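You operate a simulated robot arm through the tools that you are given. There is no shell and no other tool. Be economical: measure what you need, move in short steps, check, and stop when the job is done.

Carry out the task below with a simulated two-armed robot. There is one attempt and no reset: what you move stays moved.

## Task
Shut the top door of blue-handled balance. Pick up the tall carton marked mats with one hand, pass it to the other hand and put it on the top of the middle shelf under the hood. Shut the left door of blue-handled balance. Take the battery with blue band and leave it on top of the one kilo weight marked out. Fetch the two-hundred gram weight with blue neck and stand it on the top of lid of trim box. Open the drawer marked cloths, take the small folded green cloth from the inside of the drawer marked cloths and put it on the clear pane marked side, then shut the cloths. Fetch the one kilo weight with purple ring and stand it on the small pan with green rim. Fetch the flat steel dish and set it on the wide flat weight with blue ring. Take the tub marked beads with orange lid and leave it on the top of the left rollers. Put the green rubber foot on the top of the white table away on the top of the bench with green legs. Open the lower drawer under right table, put the round pot with yellow lid on the top of the white table away in the inside of lower dark drawer and shut the table again. Do these in any order. Set down upright: tall carton marked mats, two-hundred gram weight with blue neck, one kilo weight with purple ring.

Only the result counts: the job must be done as asked and must still hold three seconds after the hand-in. Knocking over, shifting, dropping, spilling or breaking anything else fails it. A push-on lid holds only when it is set on centred and level and pressed home; a screw cap is set on level and turned clockwise until tight. Flat cloth is picked up by pressing the open fingertips on it (5 to 10 N) and closing them slowly along it; thin cloth reads only 2 to 8 mm in the jaws.

## Robot
Two 7-joint arms with fingered hands on one trunk, on a base that drives. Base frame: it is fixed to the floor where the robot stands at the start and does not move with it; the origin is under the middle of the robot, x ahead of it, y to its left, z up; the surface under the hand at the start is at about z = 0.86. Readings come in m, rad, newtons and seconds.
The left shoulder is at the start at [0.034, 0.125, 1.227], the right one opposite. With the tool pointing down near the work surface each hand reaches from about 0.4 to 0.82 m from the robot's upright axis, wherever it stands, measured 20 degrees to its own side. Places, roughly: battery with blue band [0.5, 1, 1]; clear pane marked side [-4.5, 1.5, 0.75]; drawer marked cloths [0.3, 1.8, 0.7]; flat steel dish (7x7x2 cm) [0.4, 1.9, 0.9]; green rubber foot (3x3x4 cm) [-1.6, 1.8, 0.8]; inside of lower dark drawer [-3, -0.4, 0.5]; left door of blue-handled balance [0.5, 0, 1]; lower drawer under right table [-3, -0.4, 0.5]; one kilo weight marked out [0.5, 1.25, 1]; one kilo weight with purple ring [0.25, 1.75, 1]; round pot with yellow lid [-1.5, 1.5, 0.75]; small folded green cloth (10x7x3 cm) [0.3, 1.7, 0.7]; small pan with green rim (6x6x3 cm) [-1.8, -0.3, 0.8]; top door of blue-handled balance [0.6, -0.1, 1.2]; top of lid of trim box [-3.9, -0.6, 0.8]; top of the bench with green legs [-2.5, 3.9, 0.8]; top of the left rollers (40x22 cm) [-3.9, -0.6, 0.72]; top of the middle shelf under the hood [0.4, 1.7, 0.4]; tub marked beads with orange lid [-1.5, 1.75, 0.75]; two-hundred gram weight with blue neck [0.25, 1.25, 1]; wide flat weight with blue ring [0.25, 1.25, 0.75]. Payload 4 kg a hand.
The tool frame of a hand sits at the grasp point between the pads (the TCP): z along the fingers, y along the line on which they close. The tips reach 0.029 m beyond it. The gripper opens to 0.1 m. The gripper's body begins 0.034 m behind the TCP. The gripper is a hand of 5 fingers: y runs from the thumb to the fingers, the wrist lies at [-0.015, -0.105, -0.177] in the tool frame.
Orientation is told as [roll, pitch, yaw] about the base's x, y, z axes, in that order, counted from this pose: with the fingers straight down and the wrist toward the robot, the tool's x, y and z point along [0, 1, 0], [1, 0, 0] and [0, 0, -1] of the base frame.

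## Interface
- The arms move only by the tool jog_arm. It takes "left_rows", "right_rows" or both (then of equal length, played together; a hand with none holds still); each is a list of rows, each a list of 2 entries, a list of its own where there are three numbers: the shift along the tool's x, y, z in units of 200 mm (1.0 is 200 mm), then the turn, a rotation vector about the tool's x, y, z in units of 180 degrees (1.0 is 180 degrees). In form: [[[tx, ty, tz], [ax, ay, az]], ...]. A call has 1 to 8 rows; each row is the pose to reach, as a shift and turn from the pose commanded when the call began, along the tool's axes at that moment. A call with a number of a shift or a turn outside -1 to 1 is refused whole. Each row takes 0.2 s and may step no farther than 0.05 m and 0.15 rad from the row before; otherwise, the whole call is refused. A pose out of reach is approached as far as the arm can. The call stops where the force on the tool passes 40 N (or 10 N more than at its start, if that is more) or the arm is blocked; 0.2 s more then pass. In this call time passes only in rows, and 0.2 s behind the last. It gives the time, the measured TCP pose, the force on the tool (base axes), the opening and the grip force at its end, in the units of the frame above (readings bear some noise), with the torque about the TCP (base axes, N m) and any sound that the robot's microphone picked up.
- Cameras (640 x 400 px; columns grow to the right, rows downward): "scene" is now at [0.1247, 0.0271, 1.3512]; the picture's right is [0.31, -0.95, 0.00], its down [-0.58, -0.19, -0.79] and it looks along [0.75, 0.25, -0.61] (base axes); focal length 214 px, centre (320, 200). "left" rides on the left gripper at [-0.066, -0.086, -0.121] in its tool frame; the picture's right is [-0.76, -0.31, 0.58], its down [0.59, -0.70, 0.40] and it looks along [0.28, 0.64, 0.71] (tool axes); focal length 247 px, centre (320, 200). "right" rides on the right gripper at [0.066, -0.086, -0.121] in its tool frame; the picture's right is [-0.76, 0.31, -0.58], its down [-0.59, -0.70, 0.40] and it looks along [-0.28, 0.64, 0.71] (tool axes); focal length 247 px, centre (320, 200). There is no depth. A picture from a camera that has moved, and an enlarged one, comes with that camera's place and axes in the base frame and with its lens.
- camera(camera): a new picture of that camera. The clock stands still meanwhile.
- lift_body(by): slides the trunk up (or, below 0, down) by that many m; the arms and the scene camera ride with it, the base frame stays. It gives what a move gives, with no picture.
- roll_base(legs): drives the robot by 1 to 6 legs, each [ahead, turn to the left] in m and rad, along the robot's own axes; the way and the turn of a leg run together, so that a leg with both is an arc; at most 1.5 m and 3.142 rad a leg. The arms and the cameras ride along, it lands a little off, and it stops where it bumps. It gives what a move gives.
- curl_fingers(index, middle, ring, little, thumb_bend, thumb_turn, hand): sets how far each is bent, from 0 (flat) to 1 (curled in); at 0.3 the hand is open as for a grip, at 0.7 the pads meet at the TCP. One left out holds its place. A second passes; each finger stops where it meets its share of the squeeze, and holds until it gets a number again. It is the only way to open and close the hand. It gives what a move gives, with no picture; readings hold the bend of each and the force on index, middle, ring, little, thumb and palm. thumb_turn goes from beside the hand (0) to across from the fingers (1), as for a grip.
- pan_tilt(pan, tilt): turns the head with the scene camera to pan (to the left, within 1.396 rad either way) and tilt (down, from -0.506 to 1.204), counted from straight ahead of the robot. It gives what a move gives.
- inspect(camera, box): a new picture of the part [left, top, right, bottom] of that camera's present view, enlarged. The clock stands still meanwhile.
- finish_job(): hands the job in; it is judged then, once.

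Go step by step. Nothing tells you exact positions but the pictures and the camera data: compare them with the known pose of the tool, close in by small moves and look again before you grip or let go. The budget is 577 turns and 370 pictures, counting those below and the enlarged ones. Unless the task says otherwise, let go and move clear before handing in, and close with one line.

The tools are called after "Request:" as a command line: name --argument value ..., lists and objects as JSON in quotes. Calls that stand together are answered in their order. jog_arm: Moves the arms, as the interface text tells. Its arguments: {"type":"object","properties":{"left_rows":{"type":"array"},"right_rows":{"type":"array"}},"required":[]} The other tools are called the same way: lift_body (by) slides the trunk up or down; curl_fingers (index, middle, ring, little, thumb_bend, thumb_turn, hand) moves the fingers one by one; roll_base (legs) drives the base; pan_tilt (pan, tilt) turns the head that bears the scene camera; camera (camera) takes a picture; inspect (camera, box) takes an enlarged picture of a part of a camera's view; finish_job () hands the job in.

At the start:

```text
t: 0.0
left_eef_pos: [0.4875, 0.4173, 1.3925]
left_tool_rot: [0.001, 0.0, -0.001]
left_wrist_force: [0.3, -0.3, 0.7]
left_moment: [0.01, 0.01, -0.01]
left_gripper_width: 0.0999
left_gripper_force: 0.0
left_shape: jaw
left_bend: [0.3, 0.3, 0.3, 0.3, 0.3, 0.98]
left_finger forces: [0.0, 0.1, 0.0, 0.1, 0.1, 0.1]
right_eef_pos: [0.5954, -0.0096, 1.3949]
right_tool_rot: [-0.001, 0.002, 0.0]
right_wrist_force: [-0.4, 0.3, 0.8]
right_moment: [-0.02, -0.01, 0.05]
right_gripper_width: 0.0997
right_gripper_force: 0.1
right_shape: jaw
right_bend: [0.3, 0.3, 0.3, 0.3, 0.3, 0.98]
right_finger forces: [0.0, 0.1, 0.1, 0.0, 0.0, 0.0]
trunk travel left (down, up): [-0.425, 0.322]
robot x, y, heading: [-0.0004, -0.0, -0.004]
head pan, tilt: [0.319, 0.66]
```

scene: 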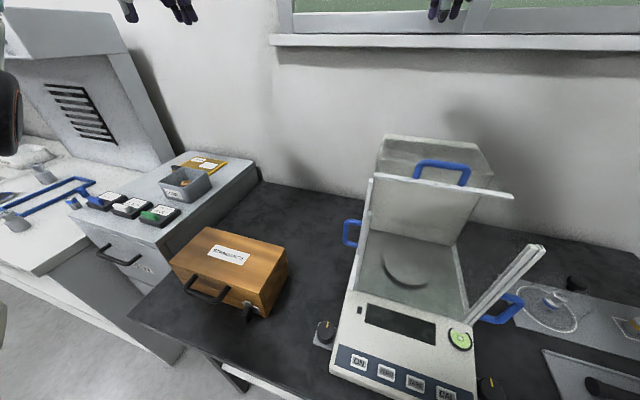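
right: 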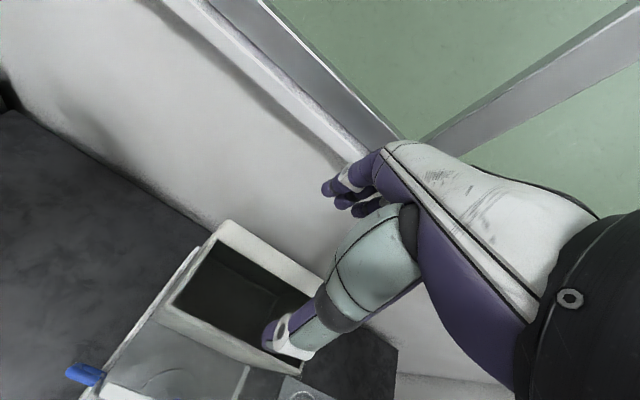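
left: 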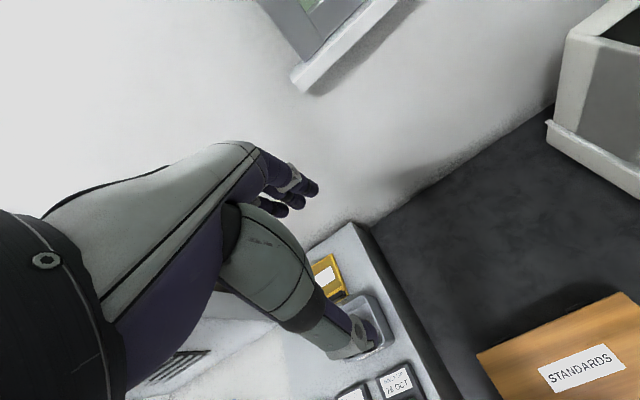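

I see the balance ahead with its top door leaning open at the back, and one side door swung out. I'll take closer looks before moving.

Request:
inspect --camera "scene" --box '[300, 120, 560, 400]'

Request:
inspect --camera "scene" --box '[0, 120, 300, 320]'

Request:
pan_tilt --pan 1.2 --tilt 0.6

Request:
camera --camera "scene"

```text
1.43 times, centred on (430, 260) of scene
camera zoom: at [0.1247, 0.0271, 1.3512], right [0.31, -0.95, 0.0], down [-0.58, -0.19, -0.79], along [0.75, 0.25, -0.61], focal length 306 px, centre (163, 114)
```

zoom: 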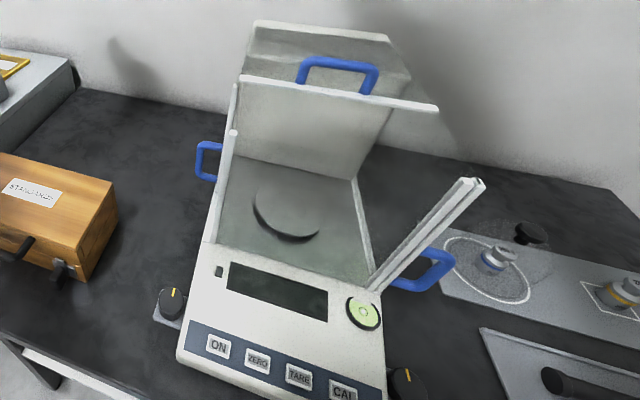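

```text
2.00 times, centred on (150, 220) of scene
camera zoom: at [0.1247, 0.0271, 1.3512], right [0.31, -0.95, 0.0], down [-0.58, -0.19, -0.79], along [0.75, 0.25, -0.61], focal length 429 px, centre (660, 160)
```

zoom: 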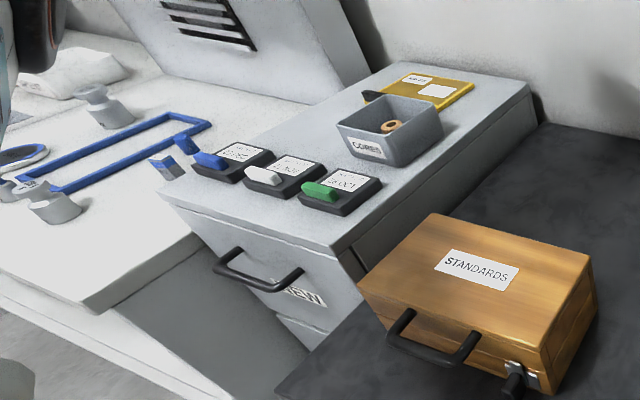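

```text
t: 1.2
left_eef_pos: [0.4874, 0.4176, 1.3921]
left_tool_rot: [0.001, -0.001, 0.0]
left_wrist_force: [-0.7, 0.6, 0.3]
left_moment: [0.01, -0.02, 0.04]
left_gripper_width: 0.0995
left_gripper_force: 0.0
left_shape: jaw
left_bend: [0.3, 0.3, 0.3, 0.3, 0.3, 0.98]
left_finger forces: [0.0, 0.1, 0.0, 0.0, 0.0, 0.1]
right_eef_pos: [0.5957, -0.0096, 1.3957]
right_tool_rot: [0.0, 0.004, 0.001]
right_wrist_force: [0.0, 0.5, 0.2]
right_moment: [0.0, -0.03, 0.01]
right_gripper_width: 0.0999
right_gripper_force: 0.0
right_shape: jaw
right_bend: [0.3, 0.3, 0.3, 0.3, 0.3, 0.98]
right_finger forces: [0.0, 0.0, 0.0, 0.0, 0.0, 0.0]
trunk travel left (down, up): [-0.425, 0.322]
robot x, y, heading: [0.0046, -0.0039, -0.001]
head pan, tilt: [1.201, 0.6]
```

```text
364 pictures are left
camera scene: at [0.0747, 0.0823, 1.3564], right [0.93, -0.36, 0.0], down [-0.21, -0.53, -0.82], along [0.3, 0.77, -0.57], focal length 214 px, centre (320, 200)
```

scene: 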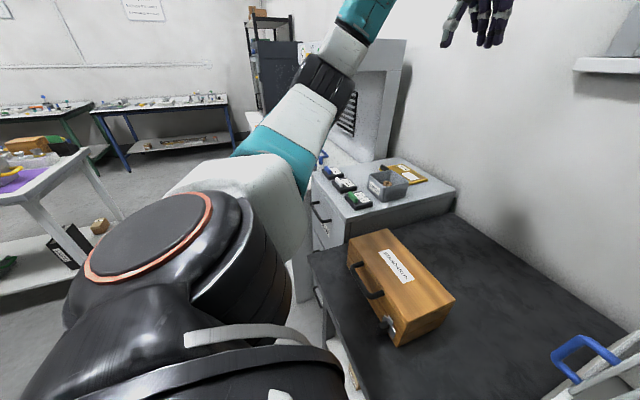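

The robot stands fine; I need a clearer view of the balance doors.

Request:
pan_tilt --pan -0.05 --tilt 0.6

Request:
inspect --camera "scene" --box '[200, 100, 520, 300]'

Request:
inspect --camera "right" --box '[40, 190, 420, 400]'

Request:
inspect --camera "scene" --box '[0, 0, 640, 400]'

```text
t: 2.6
left_eef_pos: [0.4872, 0.4172, 1.3923]
left_tool_rot: [0.001, 0.0, 0.001]
left_wrist_force: [0.3, 0.5, 0.0]
left_moment: [0.0, -0.01, 0.02]
left_gripper_width: 0.0999
left_gripper_force: 0.0
left_shape: jaw
left_bend: [0.3, 0.3, 0.3, 0.3, 0.3, 0.98]
left_finger forces: [0.0, 0.0, 0.1, 0.1, 0.1, 0.0]
right_eef_pos: [0.5969, -0.0094, 1.3947]
right_tool_rot: [0.001, 0.003, 0.001]
right_wrist_force: [0.4, -0.4, -0.5]
right_moment: [0.02, 0.03, 0.02]
right_gripper_width: 0.0999
right_gripper_force: 0.0
right_shape: jaw
right_bend: [0.3, 0.3, 0.3, 0.3, 0.3, 0.98]
right_finger forces: [0.0, 0.0, 0.1, 0.0, 0.0, 0.0]
trunk travel left (down, up): [-0.425, 0.322]
robot x, y, heading: [-0.0002, 0.0, -0.004]
head pan, tilt: [-0.051, 0.6]
```

```text
2.00 times, centred on (360, 200) of scene
camera zoom: at [0.131, -0.0044, 1.3564], right [-0.05, -1.0, 0.0], down [-0.56, 0.03, -0.82], along [0.82, -0.04, -0.57], focal length 429 px, centre (240, 200)
```

zoom: 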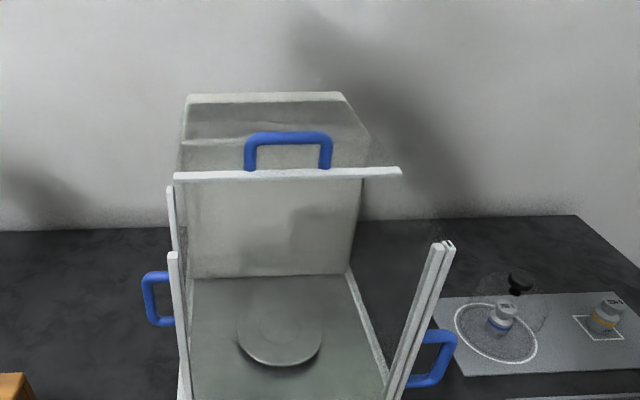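

```text
1.68 times, centred on (230, 295) of right
camera zoom: at [0.5101, 0.0564, 1.5159], right [0.31, -0.76, 0.58], down [-0.7, -0.59, -0.4], along [0.64, -0.28, -0.71], focal length 416 px, centre (472, 40)
```

zoom: 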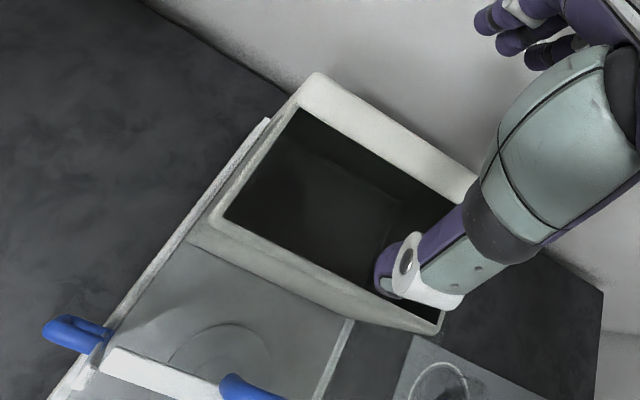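

```text
1.00 times, centred on (320, 200) of scene (not enlarged: the box is as wide or as high as the picture)
camera zoom: at [0.131, -0.0044, 1.3564], right [-0.05, -1.0, 0.0], down [-0.56, 0.03, -0.82], along [0.82, -0.04, -0.57], focal length 214 px, centre (320, 200)
```

zoom: 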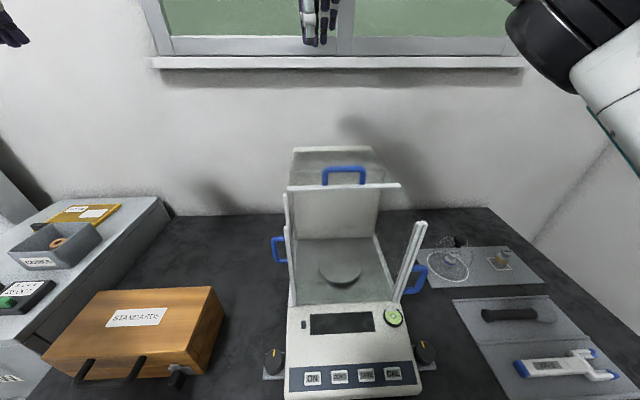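

The top and left doors both look slid back about 9 cm (front edges near x 0.47, the posts near x 0.38). I'll bring the right hand over the top handle (about [0.485, -0.066, 1.18]) first.

Request:
jog_arm --right_rows '[[[-0.07, -0.13, 0.18], [0, 0, 0]], [[-0.14, -0.27, 0.36], [0, 0, 0]], [[-0.21, -0.41, 0.54], [0, 0, 0]], [[-0.28, -0.55, 0.725], [0, 0, 0]]]'

Request:
camera --camera "scene"

Request:
camera --camera "right"

```text
t: 3.6
left_eef_pos: [0.4863, 0.4169, 1.3923]
left_tool_rot: [0.001, 0.002, 0.0]
left_wrist_force: [0.2, -0.7, 0.8]
left_moment: [-0.02, 0.02, -0.05]
left_gripper_width: 0.0999
left_gripper_force: 0.1
left_shape: jaw
left_bend: [0.3, 0.3, 0.3, 0.3, 0.3, 0.98]
left_finger forces: [0.0, 0.1, 0.1, 0.0, 0.0, 0.0]
right_eef_pos: [0.4842, -0.0672, 1.2507]
right_tool_rot: [0.002, -0.002, 0.0]
right_wrist_force: [0.9, -1.0, 0.0]
right_moment: [0.03, 0.01, 0.03]
right_gripper_width: 0.0997
right_gripper_force: 0.1
right_shape: jaw
right_bend: [0.3, 0.3, 0.3, 0.3, 0.3, 0.98]
right_finger forces: [0.1, 0.0, 0.0, 0.0, 0.1, 0.0]
trunk travel left (down, up): [-0.425, 0.322]
robot x, y, heading: [-0.0002, -0.001, 0.0]
head pan, tilt: [-0.051, 0.6]
```

```text
360 pictures are left
camera scene: at [0.1307, -0.0052, 1.3565], right [-0.05, -1.0, 0.0], down [-0.56, 0.03, -0.82], along [0.82, -0.04, -0.57], focal length 214 px, centre (320, 200)
```

scene: 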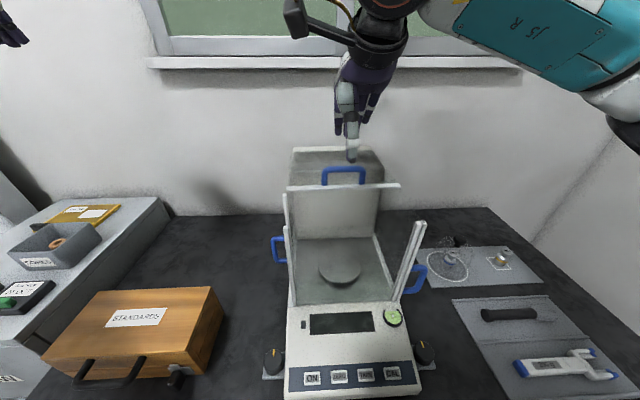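

```text
359 pictures are left
camera right: at [0.399, -0.0008, 1.3714], right [0.31, -0.76, 0.58], down [-0.7, -0.59, -0.4], along [0.64, -0.28, -0.71], focal length 247 px, centre (320, 200)
```

right: 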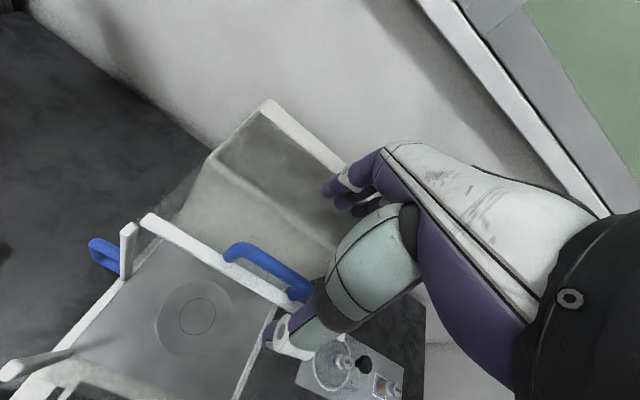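

Both cameras put the top handle at about [0.475, -0.06, 1.178]. I'll lower over it with the fingers behind and thumb in front.

Request:
jog_arm --right_rows '[[[0.02, -0.04, 0.16], [0, 0, 0]], [[0.02, -0.04, 0.32], [0, 0, 0]]]'

Request:
inspect --camera "scene" --box '[260, 80, 460, 220]'

Request:
camera --camera "right"

```text
t: 4.2
left_eef_pos: [0.4879, 0.4172, 1.3914]
left_tool_rot: [-0.001, 0.002, 0.0]
left_wrist_force: [-0.2, -0.4, -0.7]
left_moment: [0.02, -0.03, -0.02]
left_gripper_width: 0.1
left_gripper_force: 0.1
left_shape: jaw
left_bend: [0.3, 0.3, 0.3, 0.3, 0.3, 0.98]
left_finger forces: [0.0, 0.1, 0.0, 0.1, 0.0, 0.0]
right_eef_pos: [0.4774, -0.062, 1.1845]
right_tool_rot: [0.0, 0.002, -0.001]
right_wrist_force: [0.7, 0.0, 0.5]
right_moment: [-0.01, 0.0, -0.01]
right_gripper_width: 0.0996
right_gripper_force: 0.2
right_shape: jaw
right_bend: [0.3, 0.3, 0.3, 0.3, 0.3, 0.98]
right_finger forces: [0.0, 0.0, 0.1, 0.1, 0.0, 0.0]
trunk travel left (down, up): [-0.425, 0.322]
robot x, y, heading: [0.0009, 0.0009, 0.001]
head pan, tilt: [-0.051, 0.6]
```

```text
2.86 times, centred on (360, 150) of scene
camera zoom: at [0.1314, -0.0045, 1.3564], right [-0.05, -1.0, 0.0], down [-0.56, 0.03, -0.82], along [0.82, -0.04, -0.57], focal length 613 px, centre (206, 343)
```

zoom: 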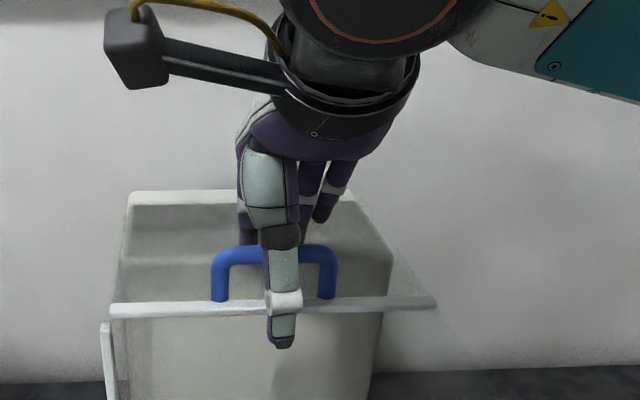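

```text
357 pictures are left
camera right: at [0.3922, 0.0041, 1.3069], right [0.31, -0.76, 0.58], down [-0.7, -0.59, -0.4], along [0.64, -0.28, -0.71], focal length 247 px, centre (320, 200)
```

right: 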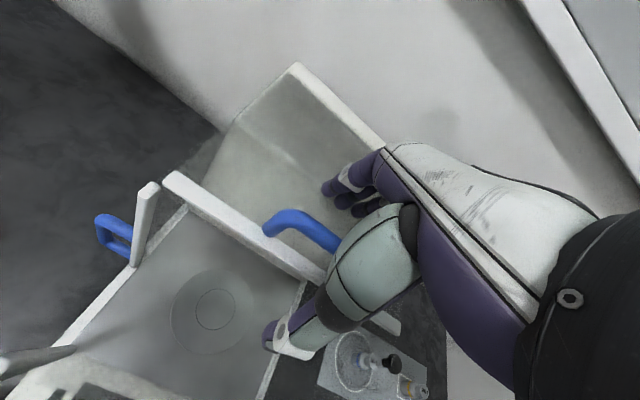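

Thumb is in front of the handle and fingers behind; closing gently.

Request:
curl_fingers --hand "right" --index 0.7 --middle 0.7 --ring 0.7 --little 0.7 --thumb_bend 0.7

Request:
jog_arm --right_rows '[[[0, -0.05, 0], [0, 0, 0]], [[0, -0.1, 0], [0, 0, 0]], [[0, -0.15, 0], [0, 0, 0]], [[0, -0.2, 0], [0, 0, 0]]]'

Request:
inspect --camera "scene" --box '[240, 80, 460, 340]'

```text
t: 5.2
left_eef_pos: [0.4884, 0.4163, 1.3911]
left_tool_rot: [0.002, -0.002, 0.0]
left_wrist_force: [0.4, -0.6, -0.2]
left_moment: [0.03, -0.02, 0.01]
left_gripper_width: 0.0998
left_gripper_force: 0.1
left_shape: jaw
left_bend: [0.3, 0.3, 0.3, 0.3, 0.3, 0.98]
left_finger forces: [0.1, 0.0, 0.0, 0.0, 0.1, 0.0]
right_eef_pos: [0.4768, -0.0615, 1.1868]
right_tool_rot: [-0.001, 0.003, 0.0]
right_wrist_force: [0.4, -0.1, 0.4]
right_moment: [0.0, 0.02, -0.01]
right_gripper_width: 0.0022
right_gripper_force: 1.0
right_shape: fingers
right_bend: [0.69, 0.7, 0.7, 0.7, 0.7, 0.98]
right_finger forces: [0.3, 0.0, 0.0, 0.1, 0.0, 0.0]
trunk travel left (down, up): [-0.425, 0.322]
robot x, y, heading: [0.0012, -0.0012, 0.002]
head pan, tilt: [-0.051, 0.6]
```

```text
t: 6.2
left_eef_pos: [0.4872, 0.4173, 1.3924]
left_tool_rot: [0.002, 0.0, 0.001]
left_wrist_force: [-0.7, 0.5, 0.5]
left_moment: [-0.01, 0.0, 0.03]
left_gripper_width: 0.1
left_gripper_force: 0.0
left_shape: jaw
left_bend: [0.3, 0.3, 0.3, 0.3, 0.3, 0.98]
left_finger forces: [0.0, 0.0, 0.0, 0.0, 0.0, 0.0]
right_eef_pos: [0.4365, -0.0617, 1.1855]
right_tool_rot: [0.0, 0.001, 0.001]
right_wrist_force: [0.4, -0.8, 0.0]
right_moment: [0.0, 0.01, -0.01]
right_gripper_width: 0.0022
right_gripper_force: 0.4
right_shape: fingers
right_bend: [0.7, 0.7, 0.7, 0.7, 0.7, 0.98]
right_finger forces: [0.3, 0.0, 0.1, 0.1, 0.0, 0.0]
trunk travel left (down, up): [-0.425, 0.322]
robot x, y, heading: [0.0002, 0.0006, -0.006]
head pan, tilt: [-0.051, 0.6]
```

```text
1.54 times, centred on (350, 210) of scene
camera zoom: at [0.1309, -0.0046, 1.3564], right [-0.05, -1.0, 0.0], down [-0.56, 0.03, -0.82], along [0.82, -0.04, -0.57], focal length 330 px, centre (274, 185)
```

zoom: 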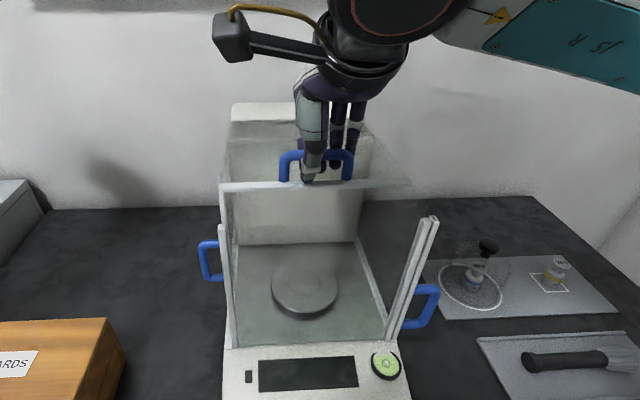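

The door follows the hand (front edge now about x 0.425). I'll pull on in small steps.

Request:
jog_arm --right_rows '[[[0, -0.05, 0], [0, 0, 0]], [[0, -0.1, 0], [0, 0, 0]], [[0, -0.15, 0], [0, 0, 0]]]'

Request:
inspect --camera "scene" --box '[240, 80, 460, 340]'

```text
t: 7.0
left_eef_pos: [0.4872, 0.4183, 1.392]
left_tool_rot: [0.001, 0.0, 0.001]
left_wrist_force: [0.5, 0.0, 0.5]
left_moment: [-0.03, 0.02, 0.01]
left_gripper_width: 0.0998
left_gripper_force: 0.1
left_shape: jaw
left_bend: [0.3, 0.3, 0.3, 0.3, 0.3, 0.98]
left_finger forces: [0.0, 0.1, 0.0, 0.1, 0.0, 0.0]
right_eef_pos: [0.4066, -0.0611, 1.1853]
right_tool_rot: [0.0, 0.003, 0.0]
right_wrist_force: [0.8, 0.5, -0.4]
right_moment: [-0.01, 0.01, -0.02]
right_gripper_width: 0.0019
right_gripper_force: 0.3
right_shape: fingers
right_bend: [0.7, 0.7, 0.7, 0.7, 0.7, 0.98]
right_finger forces: [0.4, 0.0, 0.1, 0.1, 0.0, 0.1]
trunk travel left (down, up): [-0.425, 0.322]
robot x, y, heading: [0.0018, -0.0004, -0.003]
head pan, tilt: [-0.051, 0.6]
```

```text
1.54 times, centred on (350, 210) of scene
camera zoom: at [0.1308, -0.0045, 1.3564], right [-0.05, -1.0, 0.0], down [-0.56, 0.03, -0.82], along [0.82, -0.04, -0.57], focal length 330 px, centre (274, 185)
```

zoom: 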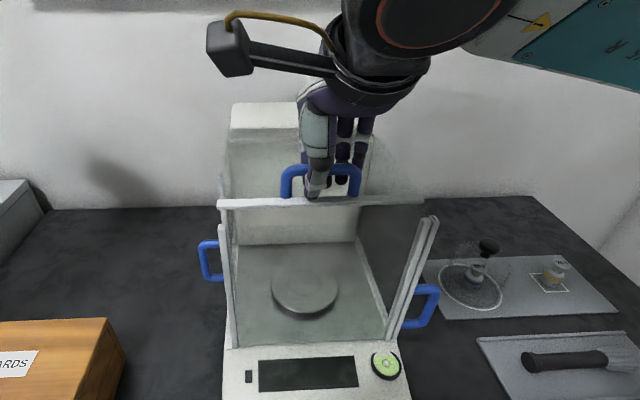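

Nearly there; a bit farther.

Request:
jog_arm --right_rows '[[[0, -0.025, 0], [0, 0, 0]], [[0, -0.05, 0], [0, 0, 0]]]'

Request:
jog_arm --right_rows '[[[0, -0.02, 0], [0, 0, 0]], [[0, -0.04, 0], [0, 0, 0]]]'

Request:
inspect --camera "scene" --box '[240, 80, 460, 340]'

```text
t: 7.6
left_eef_pos: [0.4883, 0.4174, 1.3928]
left_tool_rot: [-0.001, 0.001, 0.001]
left_wrist_force: [-0.1, -0.3, 0.4]
left_moment: [-0.03, 0.0, 0.04]
left_gripper_width: 0.0999
left_gripper_force: 0.1
left_shape: jaw
left_bend: [0.3, 0.3, 0.3, 0.3, 0.3, 0.98]
left_finger forces: [0.0, 0.1, 0.0, 0.1, 0.0, 0.1]
right_eef_pos: [0.3968, -0.0629, 1.1858]
right_tool_rot: [0.0, 0.001, -0.001]
right_wrist_force: [0.2, 0.0, 0.3]
right_moment: [-0.01, 0.01, 0.03]
right_gripper_width: 0.002
right_gripper_force: 0.4
right_shape: fingers
right_bend: [0.7, 0.7, 0.7, 0.7, 0.7, 0.98]
right_finger forces: [0.4, 0.0, 0.1, 0.1, 0.1, 0.0]
trunk travel left (down, up): [-0.425, 0.322]
robot x, y, heading: [0.004, -0.0003, -0.003]
head pan, tilt: [-0.051, 0.6]
```

```text
t: 8.2
left_eef_pos: [0.4872, 0.4173, 1.3932]
left_tool_rot: [0.0, 0.001, 0.001]
left_wrist_force: [-0.1, 0.1, -0.9]
left_moment: [-0.03, -0.01, -0.04]
left_gripper_width: 0.0998
left_gripper_force: 0.0
left_shape: jaw
left_bend: [0.3, 0.3, 0.3, 0.3, 0.3, 0.98]
left_finger forces: [0.0, 0.0, 0.0, 0.0, 0.0, 0.0]
right_eef_pos: [0.3889, -0.0624, 1.1864]
right_tool_rot: [0.0, 0.001, 0.0]
right_wrist_force: [-0.1, 0.0, 0.1]
right_moment: [0.0, -0.01, -0.01]
right_gripper_width: 0.0022
right_gripper_force: 0.2
right_shape: fingers
right_bend: [0.7, 0.7, 0.7, 0.7, 0.7, 0.98]
right_finger forces: [0.3, 0.0, 0.0, 0.2, 0.0, 0.0]
trunk travel left (down, up): [-0.425, 0.322]
robot x, y, heading: [0.0011, -0.0001, 0.005]
head pan, tilt: [-0.051, 0.6]
```

```text
1.54 times, centred on (350, 210) of scene
camera zoom: at [0.131, -0.0046, 1.3564], right [-0.05, -1.0, 0.0], down [-0.56, 0.03, -0.82], along [0.82, -0.04, -0.57], focal length 330 px, centre (274, 185)
```

zoom: 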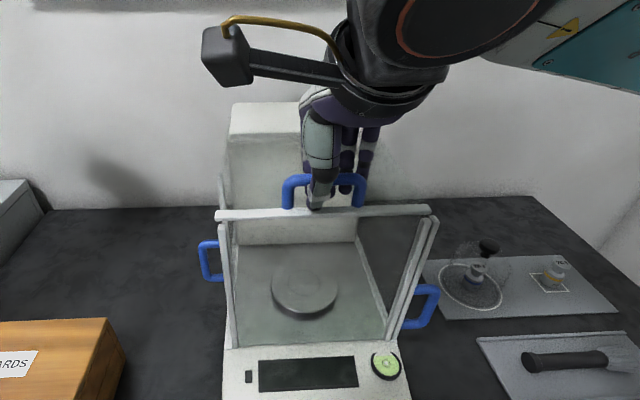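

Request:
jog_arm --right_rows '[[[0, -0.02, 0], [0, 0, 0]]]'

Request:
jog_arm --right_rows '[[[0, -0.02, 0], [0, 0, 0]]]'

Request:
inspect --camera "scene" --box '[240, 80, 460, 340]'

```text
t: 8.6
left_eef_pos: [0.4871, 0.4179, 1.3919]
left_tool_rot: [-0.001, 0.002, -0.001]
left_wrist_force: [0.6, 0.1, 0.5]
left_moment: [0.01, 0.03, 0.01]
left_gripper_width: 0.0998
left_gripper_force: 0.1
left_shape: jaw
left_bend: [0.3, 0.3, 0.3, 0.3, 0.3, 0.98]
left_finger forces: [0.1, 0.0, 0.0, 0.0, 0.1, 0.0]
right_eef_pos: [0.386, -0.0609, 1.1864]
right_tool_rot: [0.0, 0.001, 0.0]
right_wrist_force: [0.9, -0.4, 0.1]
right_moment: [-0.02, 0.02, 0.02]
right_gripper_width: 0.0021
right_gripper_force: 0.8
right_shape: fingers
right_bend: [0.7, 0.7, 0.7, 0.7, 0.7, 0.98]
right_finger forces: [0.4, 0.0, 0.1, 0.1, 0.1, 0.1]
trunk travel left (down, up): [-0.425, 0.322]
robot x, y, heading: [0.0017, 0.0006, -0.005]
head pan, tilt: [-0.051, 0.6]
```

```text
t: 9.0
left_eef_pos: [0.4873, 0.4173, 1.3916]
left_tool_rot: [-0.001, 0.0, 0.0]
left_wrist_force: [0.3, 0.7, 0.3]
left_moment: [-0.01, 0.01, 0.0]
left_gripper_width: 0.0998
left_gripper_force: 0.1
left_shape: jaw
left_bend: [0.3, 0.3, 0.3, 0.3, 0.3, 0.98]
left_finger forces: [0.1, 0.1, 0.0, 0.1, 0.0, 0.0]
right_eef_pos: [0.3809, -0.0624, 1.1858]
right_tool_rot: [-0.001, 0.0, 0.001]
right_wrist_force: [-0.5, 1.2, 0.2]
right_moment: [-0.04, 0.03, -0.03]
right_gripper_width: 0.0021
right_gripper_force: 0.5
right_shape: fingers
right_bend: [0.7, 0.7, 0.7, 0.7, 0.7, 0.98]
right_finger forces: [0.4, 0.0, 0.0, 0.0, 0.0, 0.1]
trunk travel left (down, up): [-0.425, 0.322]
robot x, y, heading: [-0.0004, -0.0029, 0.0]
head pan, tilt: [-0.051, 0.6]
```

```text
1.54 times, centred on (350, 210) of scene
camera zoom: at [0.1309, -0.0045, 1.3564], right [-0.05, -1.0, 0.0], down [-0.56, 0.03, -0.82], along [0.82, -0.04, -0.57], focal length 330 px, centre (274, 185)
```

zoom: 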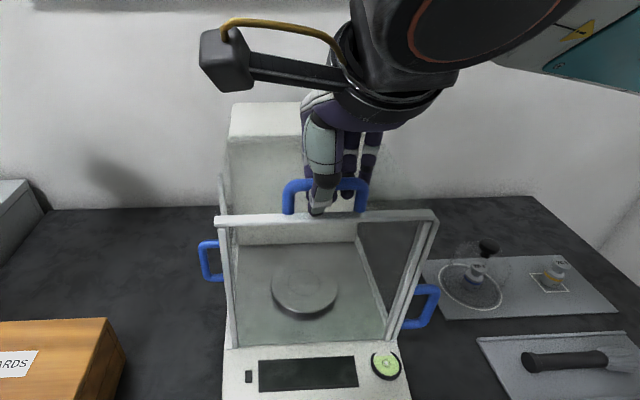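

Request:
jog_arm --right_rows '[[[0, -0.015, 0], [0, 0, 0]]]'

Request:
inspect --camera "scene" --box '[270, 180, 450, 280]'

Request:
jog_arm --right_rows '[[[0, -0.02, 0], [0, 0, 0]]]'

Request:
inspect --camera "scene" --box '[270, 180, 450, 280]'

```text
t: 9.4
left_eef_pos: [0.4873, 0.4179, 1.3921]
left_tool_rot: [0.001, 0.001, 0.001]
left_wrist_force: [0.5, 0.4, -0.2]
left_moment: [-0.01, 0.02, 0.0]
left_gripper_width: 0.0997
left_gripper_force: 0.1
left_shape: jaw
left_bend: [0.3, 0.3, 0.3, 0.3, 0.3, 0.98]
left_finger forces: [0.0, 0.0, 0.1, 0.0, 0.0, 0.1]
right_eef_pos: [0.3773, -0.0618, 1.1861]
right_tool_rot: [0.001, 0.002, -0.001]
right_wrist_force: [1.4, 0.2, 0.0]
right_moment: [0.01, 0.0, 0.02]
right_gripper_width: 0.0021
right_gripper_force: 0.1
right_shape: fingers
right_bend: [0.7, 0.7, 0.7, 0.7, 0.7, 0.98]
right_finger forces: [0.4, 0.0, 0.1, 0.1, 0.0, 0.1]
trunk travel left (down, up): [-0.425, 0.322]
robot x, y, heading: [-0.0004, -0.0001, -0.002]
head pan, tilt: [-0.051, 0.6]
```

```text
3.56 times, centred on (360, 230) of scene
camera zoom: at [0.1309, -0.0045, 1.3564], right [-0.05, -1.0, 0.0], down [-0.56, 0.03, -0.82], along [0.82, -0.04, -0.57], focal length 763 px, centre (178, 93)
```

zoom: 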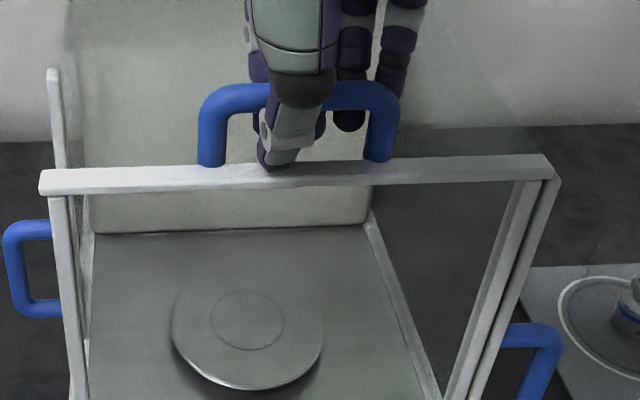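

```text
t: 9.8
left_eef_pos: [0.4878, 0.4168, 1.3919]
left_tool_rot: [-0.001, 0.0, 0.0]
left_wrist_force: [-0.6, -0.4, -0.7]
left_moment: [-0.05, 0.01, -0.04]
left_gripper_width: 0.0997
left_gripper_force: 0.0
left_shape: jaw
left_bend: [0.3, 0.3, 0.3, 0.3, 0.3, 0.98]
left_finger forces: [0.0, 0.0, 0.1, 0.0, 0.0, 0.0]
right_eef_pos: [0.3754, -0.0624, 1.1868]
right_tool_rot: [0.001, 0.001, -0.001]
right_wrist_force: [4.4, -0.4, -0.1]
right_moment: [-0.03, -0.03, 0.07]
right_gripper_width: 0.0038
right_gripper_force: 2.2
right_shape: fingers
right_bend: [0.68, 0.7, 0.7, 0.69, 0.7, 0.98]
right_finger forces: [2.7, 0.0, 0.1, 1.6, 0.0, 0.1]
trunk travel left (down, up): [-0.425, 0.322]
robot x, y, heading: [0.0053, 0.0052, 0.003]
head pan, tilt: [-0.051, 0.6]
```

```text
3.56 times, centred on (360, 230) of scene
camera zoom: at [0.1318, -0.0046, 1.3563], right [-0.05, -1.0, 0.0], down [-0.57, 0.03, -0.82], along [0.82, -0.04, -0.57], focal length 763 px, centre (178, 93)
```

zoom: 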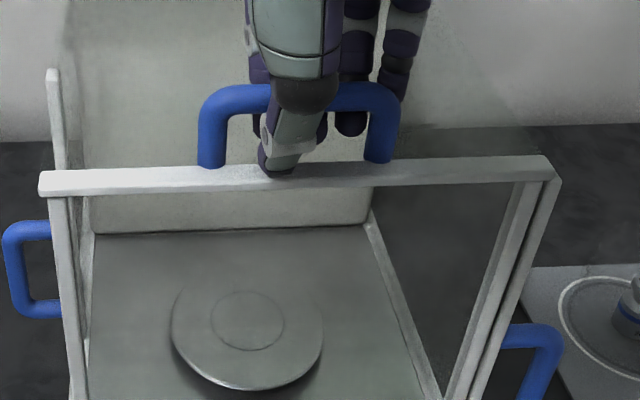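

The door stopped against the frame with 4.4 N: shut. I'll release and lift the right hand clear.

Request:
curl_fingers --hand "right" --index 0.3 --middle 0.3 --ring 0.3 --little 0.3 --thumb_bend 0.3

Request:
jog_arm --right_rows '[[[0, 0.01, -0.2], [0, 0, 0]], [[0, 0.01, -0.4], [0, 0, 0]], [[-0.1, 0.05, -0.6], [0, 0, 0]], [[-0.25, 0.1, -0.7], [0, 0, 0]], [[-0.45, 0.1, -0.8], [0, 0, 0]], [[-0.65, 0.1, -0.9], [0, 0, 0]], [[-0.85, 0.1, -0.95], [0, 0, 0]]]'

Request:
camera --camera "scene"

Request:
camera --camera "left"

```text
t: 10.8
left_eef_pos: [0.4872, 0.4164, 1.3917]
left_tool_rot: [-0.001, -0.001, 0.001]
left_wrist_force: [-0.1, -0.7, -0.1]
left_moment: [-0.03, 0.0, 0.01]
left_gripper_width: 0.0997
left_gripper_force: 0.1
left_shape: jaw
left_bend: [0.3, 0.3, 0.3, 0.3, 0.3, 0.98]
left_finger forces: [0.1, 0.1, 0.0, 0.1, 0.1, 0.0]
right_eef_pos: [0.375, -0.0618, 1.1871]
right_tool_rot: [-0.001, 0.002, 0.0]
right_wrist_force: [-0.3, 0.5, 0.0]
right_moment: [0.0, 0.01, 0.01]
right_gripper_width: 0.0985
right_gripper_force: 0.0
right_shape: fingers
right_bend: [0.3, 0.3, 0.3, 0.3, 0.3, 0.98]
right_finger forces: [0.0, 0.0, 0.0, 0.1, 0.1, 0.0]
trunk travel left (down, up): [-0.425, 0.322]
robot x, y, heading: [0.0009, -0.0008, -0.001]
head pan, tilt: [-0.051, 0.6]
```

```text
t: 12.4
left_eef_pos: [0.4861, 0.4152, 1.3937]
left_tool_rot: [0.0, 0.0, -0.001]
left_wrist_force: [0.2, -0.7, -0.2]
left_moment: [-0.01, -0.01, -0.04]
left_gripper_width: 0.0997
left_gripper_force: 0.0
left_shape: jaw
left_bend: [0.3, 0.3, 0.3, 0.3, 0.3, 0.98]
left_finger forces: [0.0, 0.0, 0.0, 0.0, 0.2, 0.1]
right_eef_pos: [0.3953, -0.2329, 1.3765]
right_tool_rot: [0.001, 0.001, 0.002]
right_wrist_force: [-0.2, 0.5, -0.7]
right_moment: [0.04, -0.01, 0.01]
right_gripper_width: 0.0987
right_gripper_force: 0.1
right_shape: fingers
right_bend: [0.3, 0.3, 0.3, 0.3, 0.3, 0.98]
right_finger forces: [0.0, 0.0, 0.0, 0.0, 0.0, 0.0]
trunk travel left (down, up): [-0.425, 0.322]
robot x, y, heading: [0.0019, -0.0006, -0.002]
head pan, tilt: [-0.051, 0.6]
```

```text
350 pictures are left
camera scene: at [0.1304, -0.0059, 1.3565], right [-0.05, -1.0, 0.0], down [-0.56, 0.03, -0.83], along [0.82, -0.04, -0.56], focal length 214 px, centre (320, 200)
```

scene: 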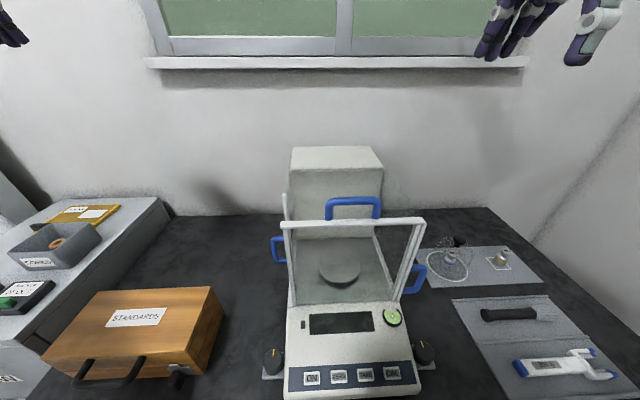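

```text
349 pictures are left
camera left: at [0.4015, 0.3497, 1.5131], right [-0.31, -0.76, -0.58], down [-0.7, 0.59, -0.4], along [0.64, 0.28, -0.71], focal length 247 px, centre (320, 200)
```

left: 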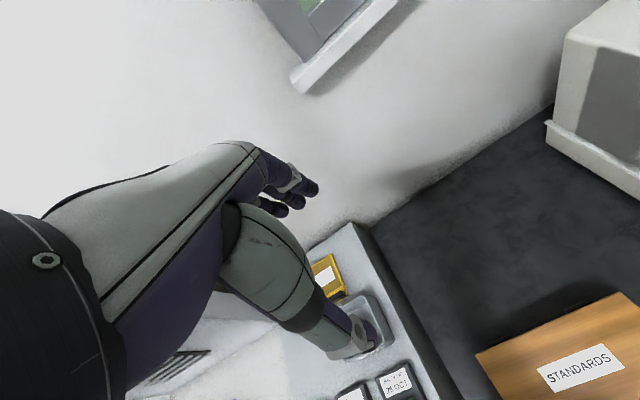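

Top door is flush. Now the left door: its handle bar is at about [0.475, 0.09, 0.985]. I'll bring the left hand, fingers down, just left of the balance so the inner fingers get behind the handle.

Request:
jog_arm --left_rows '[[[-0.2, 0, 0.1], [0, 0, 0]], [[-0.4, 0, 0.2], [0, 0, 0]], [[-0.6, 0, 0.3], [0, 0, 0]], [[-0.8, 0, 0.4], [0, 0, 0]], [[-1.0, 0, 0.5], [0, 0, 0]]]'

Request:
jog_arm --left_rows '[[[-0.2, 0, 0.1], [0, 0, 0]], [[-0.4, 0, 0.2], [0, 0, 0]], [[-0.475, 0, 0.4], [0, 0, 0]], [[-0.475, 0, 0.6], [0, 0, 0]], [[-0.475, 0, 0.8], [0, 0, 0]]]'

Request:
camera --camera "scene"

Request:
camera --camera "left"

```text
t: 13.6
left_eef_pos: [0.4865, 0.2163, 1.2917]
left_tool_rot: [0.001, 0.001, 0.002]
left_wrist_force: [0.6, 0.0, -0.6]
left_moment: [0.02, 0.02, -0.01]
left_gripper_width: 0.1001
left_gripper_force: 0.0
left_shape: jaw
left_bend: [0.3, 0.3, 0.3, 0.3, 0.3, 0.98]
left_finger forces: [0.0, 0.0, 0.1, 0.0, 0.1, 0.0]
right_eef_pos: [0.3949, -0.2323, 1.3741]
right_tool_rot: [0.002, 0.003, -0.001]
right_wrist_force: [0.0, -0.6, 0.8]
right_moment: [0.01, 0.01, 0.0]
right_gripper_width: 0.0987
right_gripper_force: 0.1
right_shape: fingers
right_bend: [0.3, 0.3, 0.3, 0.3, 0.3, 0.98]
right_finger forces: [0.1, 0.0, 0.0, 0.0, 0.0, 0.0]
trunk travel left (down, up): [-0.425, 0.322]
robot x, y, heading: [0.0011, -0.0014, 0.0]
head pan, tilt: [-0.051, 0.6]
```

```text
t: 14.8
left_eef_pos: [0.4878, 0.1224, 1.1319]
left_tool_rot: [-0.001, -0.002, -0.002]
left_wrist_force: [-0.3, 0.2, -0.2]
left_moment: [0.01, -0.01, 0.0]
left_gripper_width: 0.0999
left_gripper_force: 0.1
left_shape: jaw
left_bend: [0.3, 0.3, 0.3, 0.3, 0.3, 0.98]
left_finger forces: [0.0, 0.0, 0.0, 0.0, 0.0, 0.0]
right_eef_pos: [0.3959, -0.2299, 1.3749]
right_tool_rot: [0.001, 0.003, 0.0]
right_wrist_force: [0.5, -0.6, 0.5]
right_moment: [-0.01, 0.0, -0.02]
right_gripper_width: 0.0986
right_gripper_force: 0.0
right_shape: fingers
right_bend: [0.3, 0.3, 0.3, 0.3, 0.3, 0.98]
right_finger forces: [0.0, 0.1, 0.0, 0.0, 0.1, 0.0]
trunk travel left (down, up): [-0.425, 0.322]
robot x, y, heading: [0.0014, -0.0007, -0.0]
head pan, tilt: [-0.051, 0.6]
```

```text
348 pictures are left
camera scene: at [0.1313, -0.0045, 1.3564], right [-0.05, -1.0, 0.0], down [-0.56, 0.03, -0.82], along [0.82, -0.04, -0.57], focal length 214 px, centre (320, 200)
```

scene: 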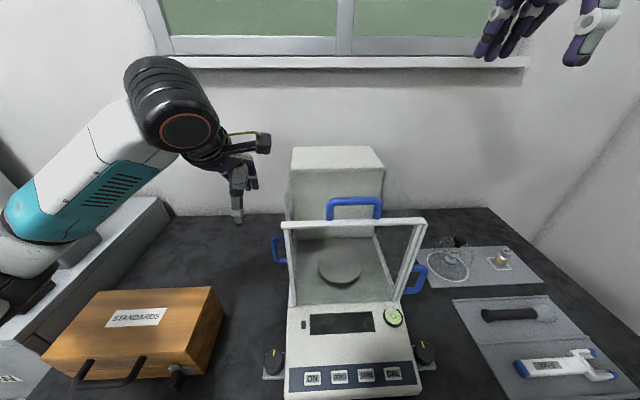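

```text
347 pictures are left
camera left: at [0.4027, 0.0565, 1.2522], right [-0.31, -0.76, -0.58], down [-0.7, 0.59, -0.4], along [0.64, 0.28, -0.71], focal length 247 px, centre (320, 200)
```

left: 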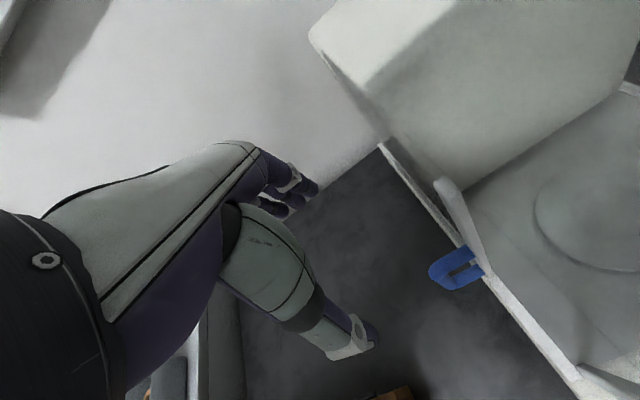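

The handle bar is at about [0.47, 0.08, 0.985]. Lowering beside it with fingers behind.

Request:
jog_arm --left_rows '[[[-0.08, 0, 0.2], [0, 0, 0]], [[-0.1, 0, 0.4], [0, 0, 0]], [[-0.1, 0, 0.6], [0, 0, 0]], [[-0.1, 0, 0.73], [0, 0, 0]]]'

Request:
camera --camera "scene"

Request:
camera --camera "left"

```text
t: 15.6
left_eef_pos: [0.4899, 0.0982, 1.0337]
left_tool_rot: [-0.019, -0.018, 0.002]
left_wrist_force: [-1.0, 0.8, 6.4]
left_moment: [-0.5, 0.54, -0.14]
left_gripper_width: 0.0998
left_gripper_force: 0.0
left_shape: jaw
left_bend: [0.3, 0.3, 0.3, 0.3, 0.3, 0.98]
left_finger forces: [0.1, 0.0, 0.0, 0.1, 0.1, 0.1]
right_eef_pos: [0.3948, -0.231, 1.3753]
right_tool_rot: [0.0, 0.003, 0.0]
right_wrist_force: [-0.1, 0.1, 0.6]
right_moment: [-0.03, 0.03, -0.02]
right_gripper_width: 0.0983
right_gripper_force: 0.0
right_shape: fingers
right_bend: [0.3, 0.3, 0.3, 0.3, 0.3, 0.98]
right_finger forces: [0.0, 0.0, 0.0, 0.0, 0.0, 0.1]
trunk travel left (down, up): [-0.425, 0.322]
robot x, y, heading: [-0.0001, -0.002, -0.002]
head pan, tilt: [-0.051, 0.6]
stopped in row 3 (left hand): the force on the tool passed its limit at 58 N (the readings are from after the stop); the commanded pose is now the measured one
```

```text
346 pictures are left
camera scene: at [0.1309, -0.0047, 1.3565], right [-0.05, -1.0, 0.0], down [-0.56, 0.03, -0.82], along [0.82, -0.04, -0.57], focal length 214 px, centre (320, 200)
```

scene: 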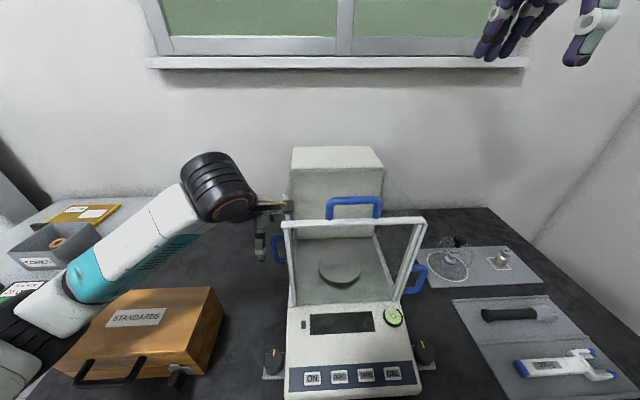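

```text
345 pictures are left
camera left: at [0.4023, 0.0353, 1.1546], right [-0.29, -0.77, -0.57], down [-0.7, 0.58, -0.42], along [0.65, 0.27, -0.71], focal length 247 px, centre (320, 200)
```

left: 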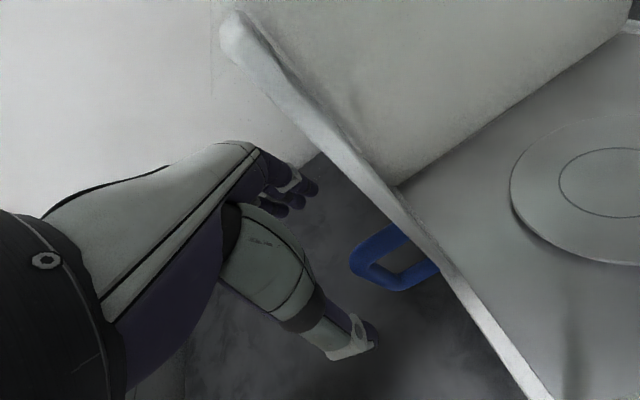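

The wrist camera bumped the balance's top rail. I'll back up and lean the hand 45° so the camera stays left of the balance and the fingertips point in toward the handle.

Request:
jog_arm --left_rows '[[[0.05, 0, -0.2], [0, 0, 0]], [[0.2, 0, -0.36], [0, -0.045, 0]], [[0.35, 0, -0.48], [0, -0.09, 0]], [[0.5, 0, -0.58], [0, -0.135, 0]], [[0.5, 0, -0.58], [0, -0.18, 0]], [[0.5, 0, -0.58], [0, -0.225, 0]], [[0.5, 0, -0.58], [0, -0.25, 0]]]'

Request:
inspect --camera "scene" --box '[180, 100, 500, 300]'

Request:
camera --camera "left"

```text
t: 17.2
left_eef_pos: [0.4878, 0.2011, 1.148]
left_tool_rot: [-0.806, -0.017, 0.003]
left_wrist_force: [0.0, -0.4, 0.3]
left_moment: [0.01, 0.03, -0.02]
left_gripper_width: 0.0996
left_gripper_force: 0.0
left_shape: jaw
left_bend: [0.3, 0.3, 0.3, 0.3, 0.3, 0.98]
left_finger forces: [0.1, 0.0, 0.1, 0.0, 0.1, 0.0]
right_eef_pos: [0.3948, -0.2305, 1.3759]
right_tool_rot: [-0.001, -0.001, 0.002]
right_wrist_force: [0.1, -0.3, -0.3]
right_moment: [-0.05, 0.03, 0.01]
right_gripper_width: 0.0983
right_gripper_force: 0.0
right_shape: fingers
right_bend: [0.3, 0.3, 0.3, 0.3, 0.3, 0.98]
right_finger forces: [0.0, 0.1, 0.1, 0.0, 0.0, 0.0]
trunk travel left (down, up): [-0.425, 0.322]
robot x, y, heading: [-0.0017, 0.0015, 0.001]
head pan, tilt: [-0.051, 0.6]
```

```text
2.00 times, centred on (340, 200) of scene
camera zoom: at [0.1309, -0.0049, 1.3564], right [-0.05, -1.0, 0.0], down [-0.56, 0.03, -0.82], along [0.82, -0.04, -0.57], focal length 429 px, centre (280, 200)
```

zoom: 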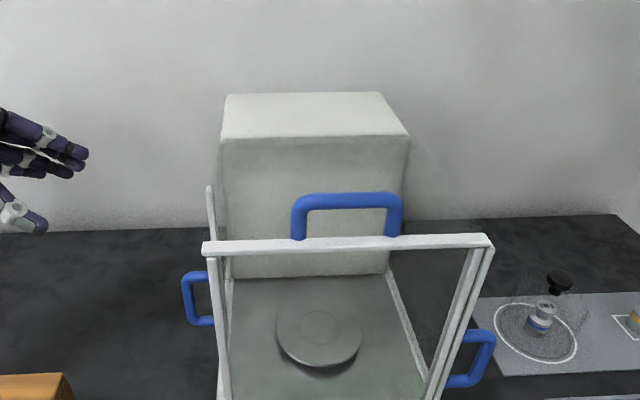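

```text
343 pictures are left
camera left: at [0.3999, 0.2423, 1.277], right [-0.31, -0.94, 0.14], down [-0.69, 0.12, -0.71], along [0.65, -0.32, -0.69], focal length 247 px, centre (320, 200)
```

left: 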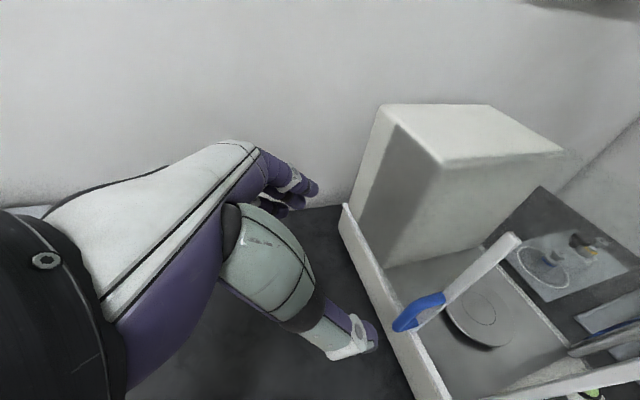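

Handle bar confirmed near [0.465, 0.075, 0.985]. Lowering in with the tilted hand.

Request:
jog_arm --left_rows '[[[0.07, 0, 0.22], [0, 0, 0]], [[0.14, 0, 0.45], [0, 0, 0]], [[0.21, 0, 0.67], [0, 0, 0]], [[0.276, 0, 0.85], [0, 0, 0]]]'

Request:
camera --camera "left"

Request:
inspect --camera "scene" --box '[180, 150, 500, 350]'

```text
t: 18.2
left_eef_pos: [0.4918, 0.1169, 0.9894]
left_tool_rot: [-0.804, -0.016, 0.005]
left_wrist_force: [-0.2, 0.4, -0.7]
left_moment: [-0.03, 0.01, -0.03]
left_gripper_width: 0.1001
left_gripper_force: 0.1
left_shape: jaw
left_bend: [0.3, 0.3, 0.3, 0.3, 0.3, 0.98]
left_finger forces: [0.0, 0.0, 0.0, 0.1, 0.1, 0.0]
right_eef_pos: [0.3953, -0.2314, 1.3756]
right_tool_rot: [-0.001, 0.001, 0.0]
right_wrist_force: [0.0, 0.3, -1.3]
right_moment: [-0.01, 0.02, -0.03]
right_gripper_width: 0.0986
right_gripper_force: 0.0
right_shape: fingers
right_bend: [0.3, 0.3, 0.3, 0.3, 0.3, 0.98]
right_finger forces: [0.0, 0.0, 0.1, 0.0, 0.0, 0.1]
trunk travel left (down, up): [-0.425, 0.322]
robot x, y, heading: [0.0007, 0.0012, 0.002]
head pan, tilt: [-0.051, 0.6]
```

```text
342 pictures are left
camera left: at [0.4031, 0.1583, 1.1188], right [-0.31, -0.94, 0.14], down [-0.69, 0.12, -0.71], along [0.65, -0.31, -0.69], focal length 247 px, centre (320, 200)
```

left: 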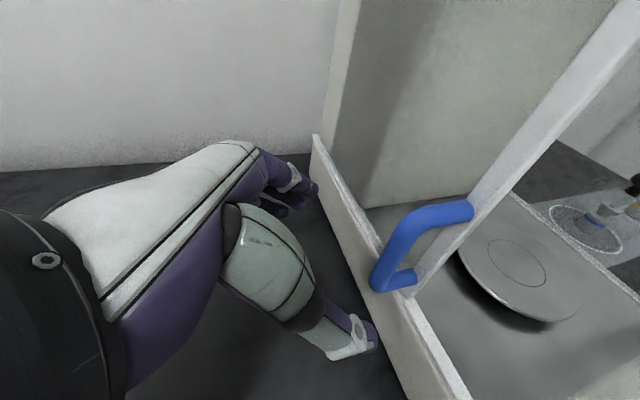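

```text
2.00 times, centred on (340, 250) of scene
camera zoom: at [0.131, -0.0049, 1.3564], right [-0.05, -1.0, 0.0], down [-0.56, 0.03, -0.82], along [0.82, -0.04, -0.57], focal length 429 px, centre (280, 100)
```

zoom: 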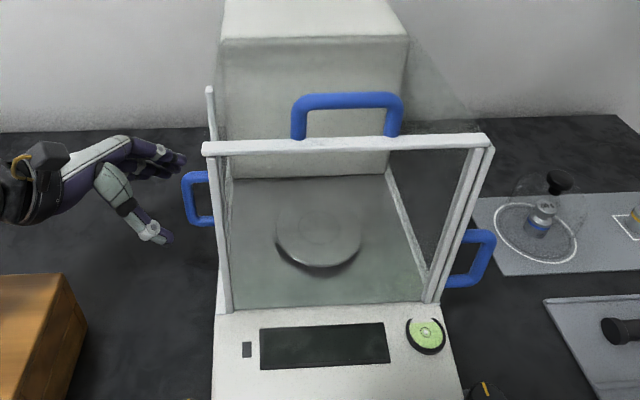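

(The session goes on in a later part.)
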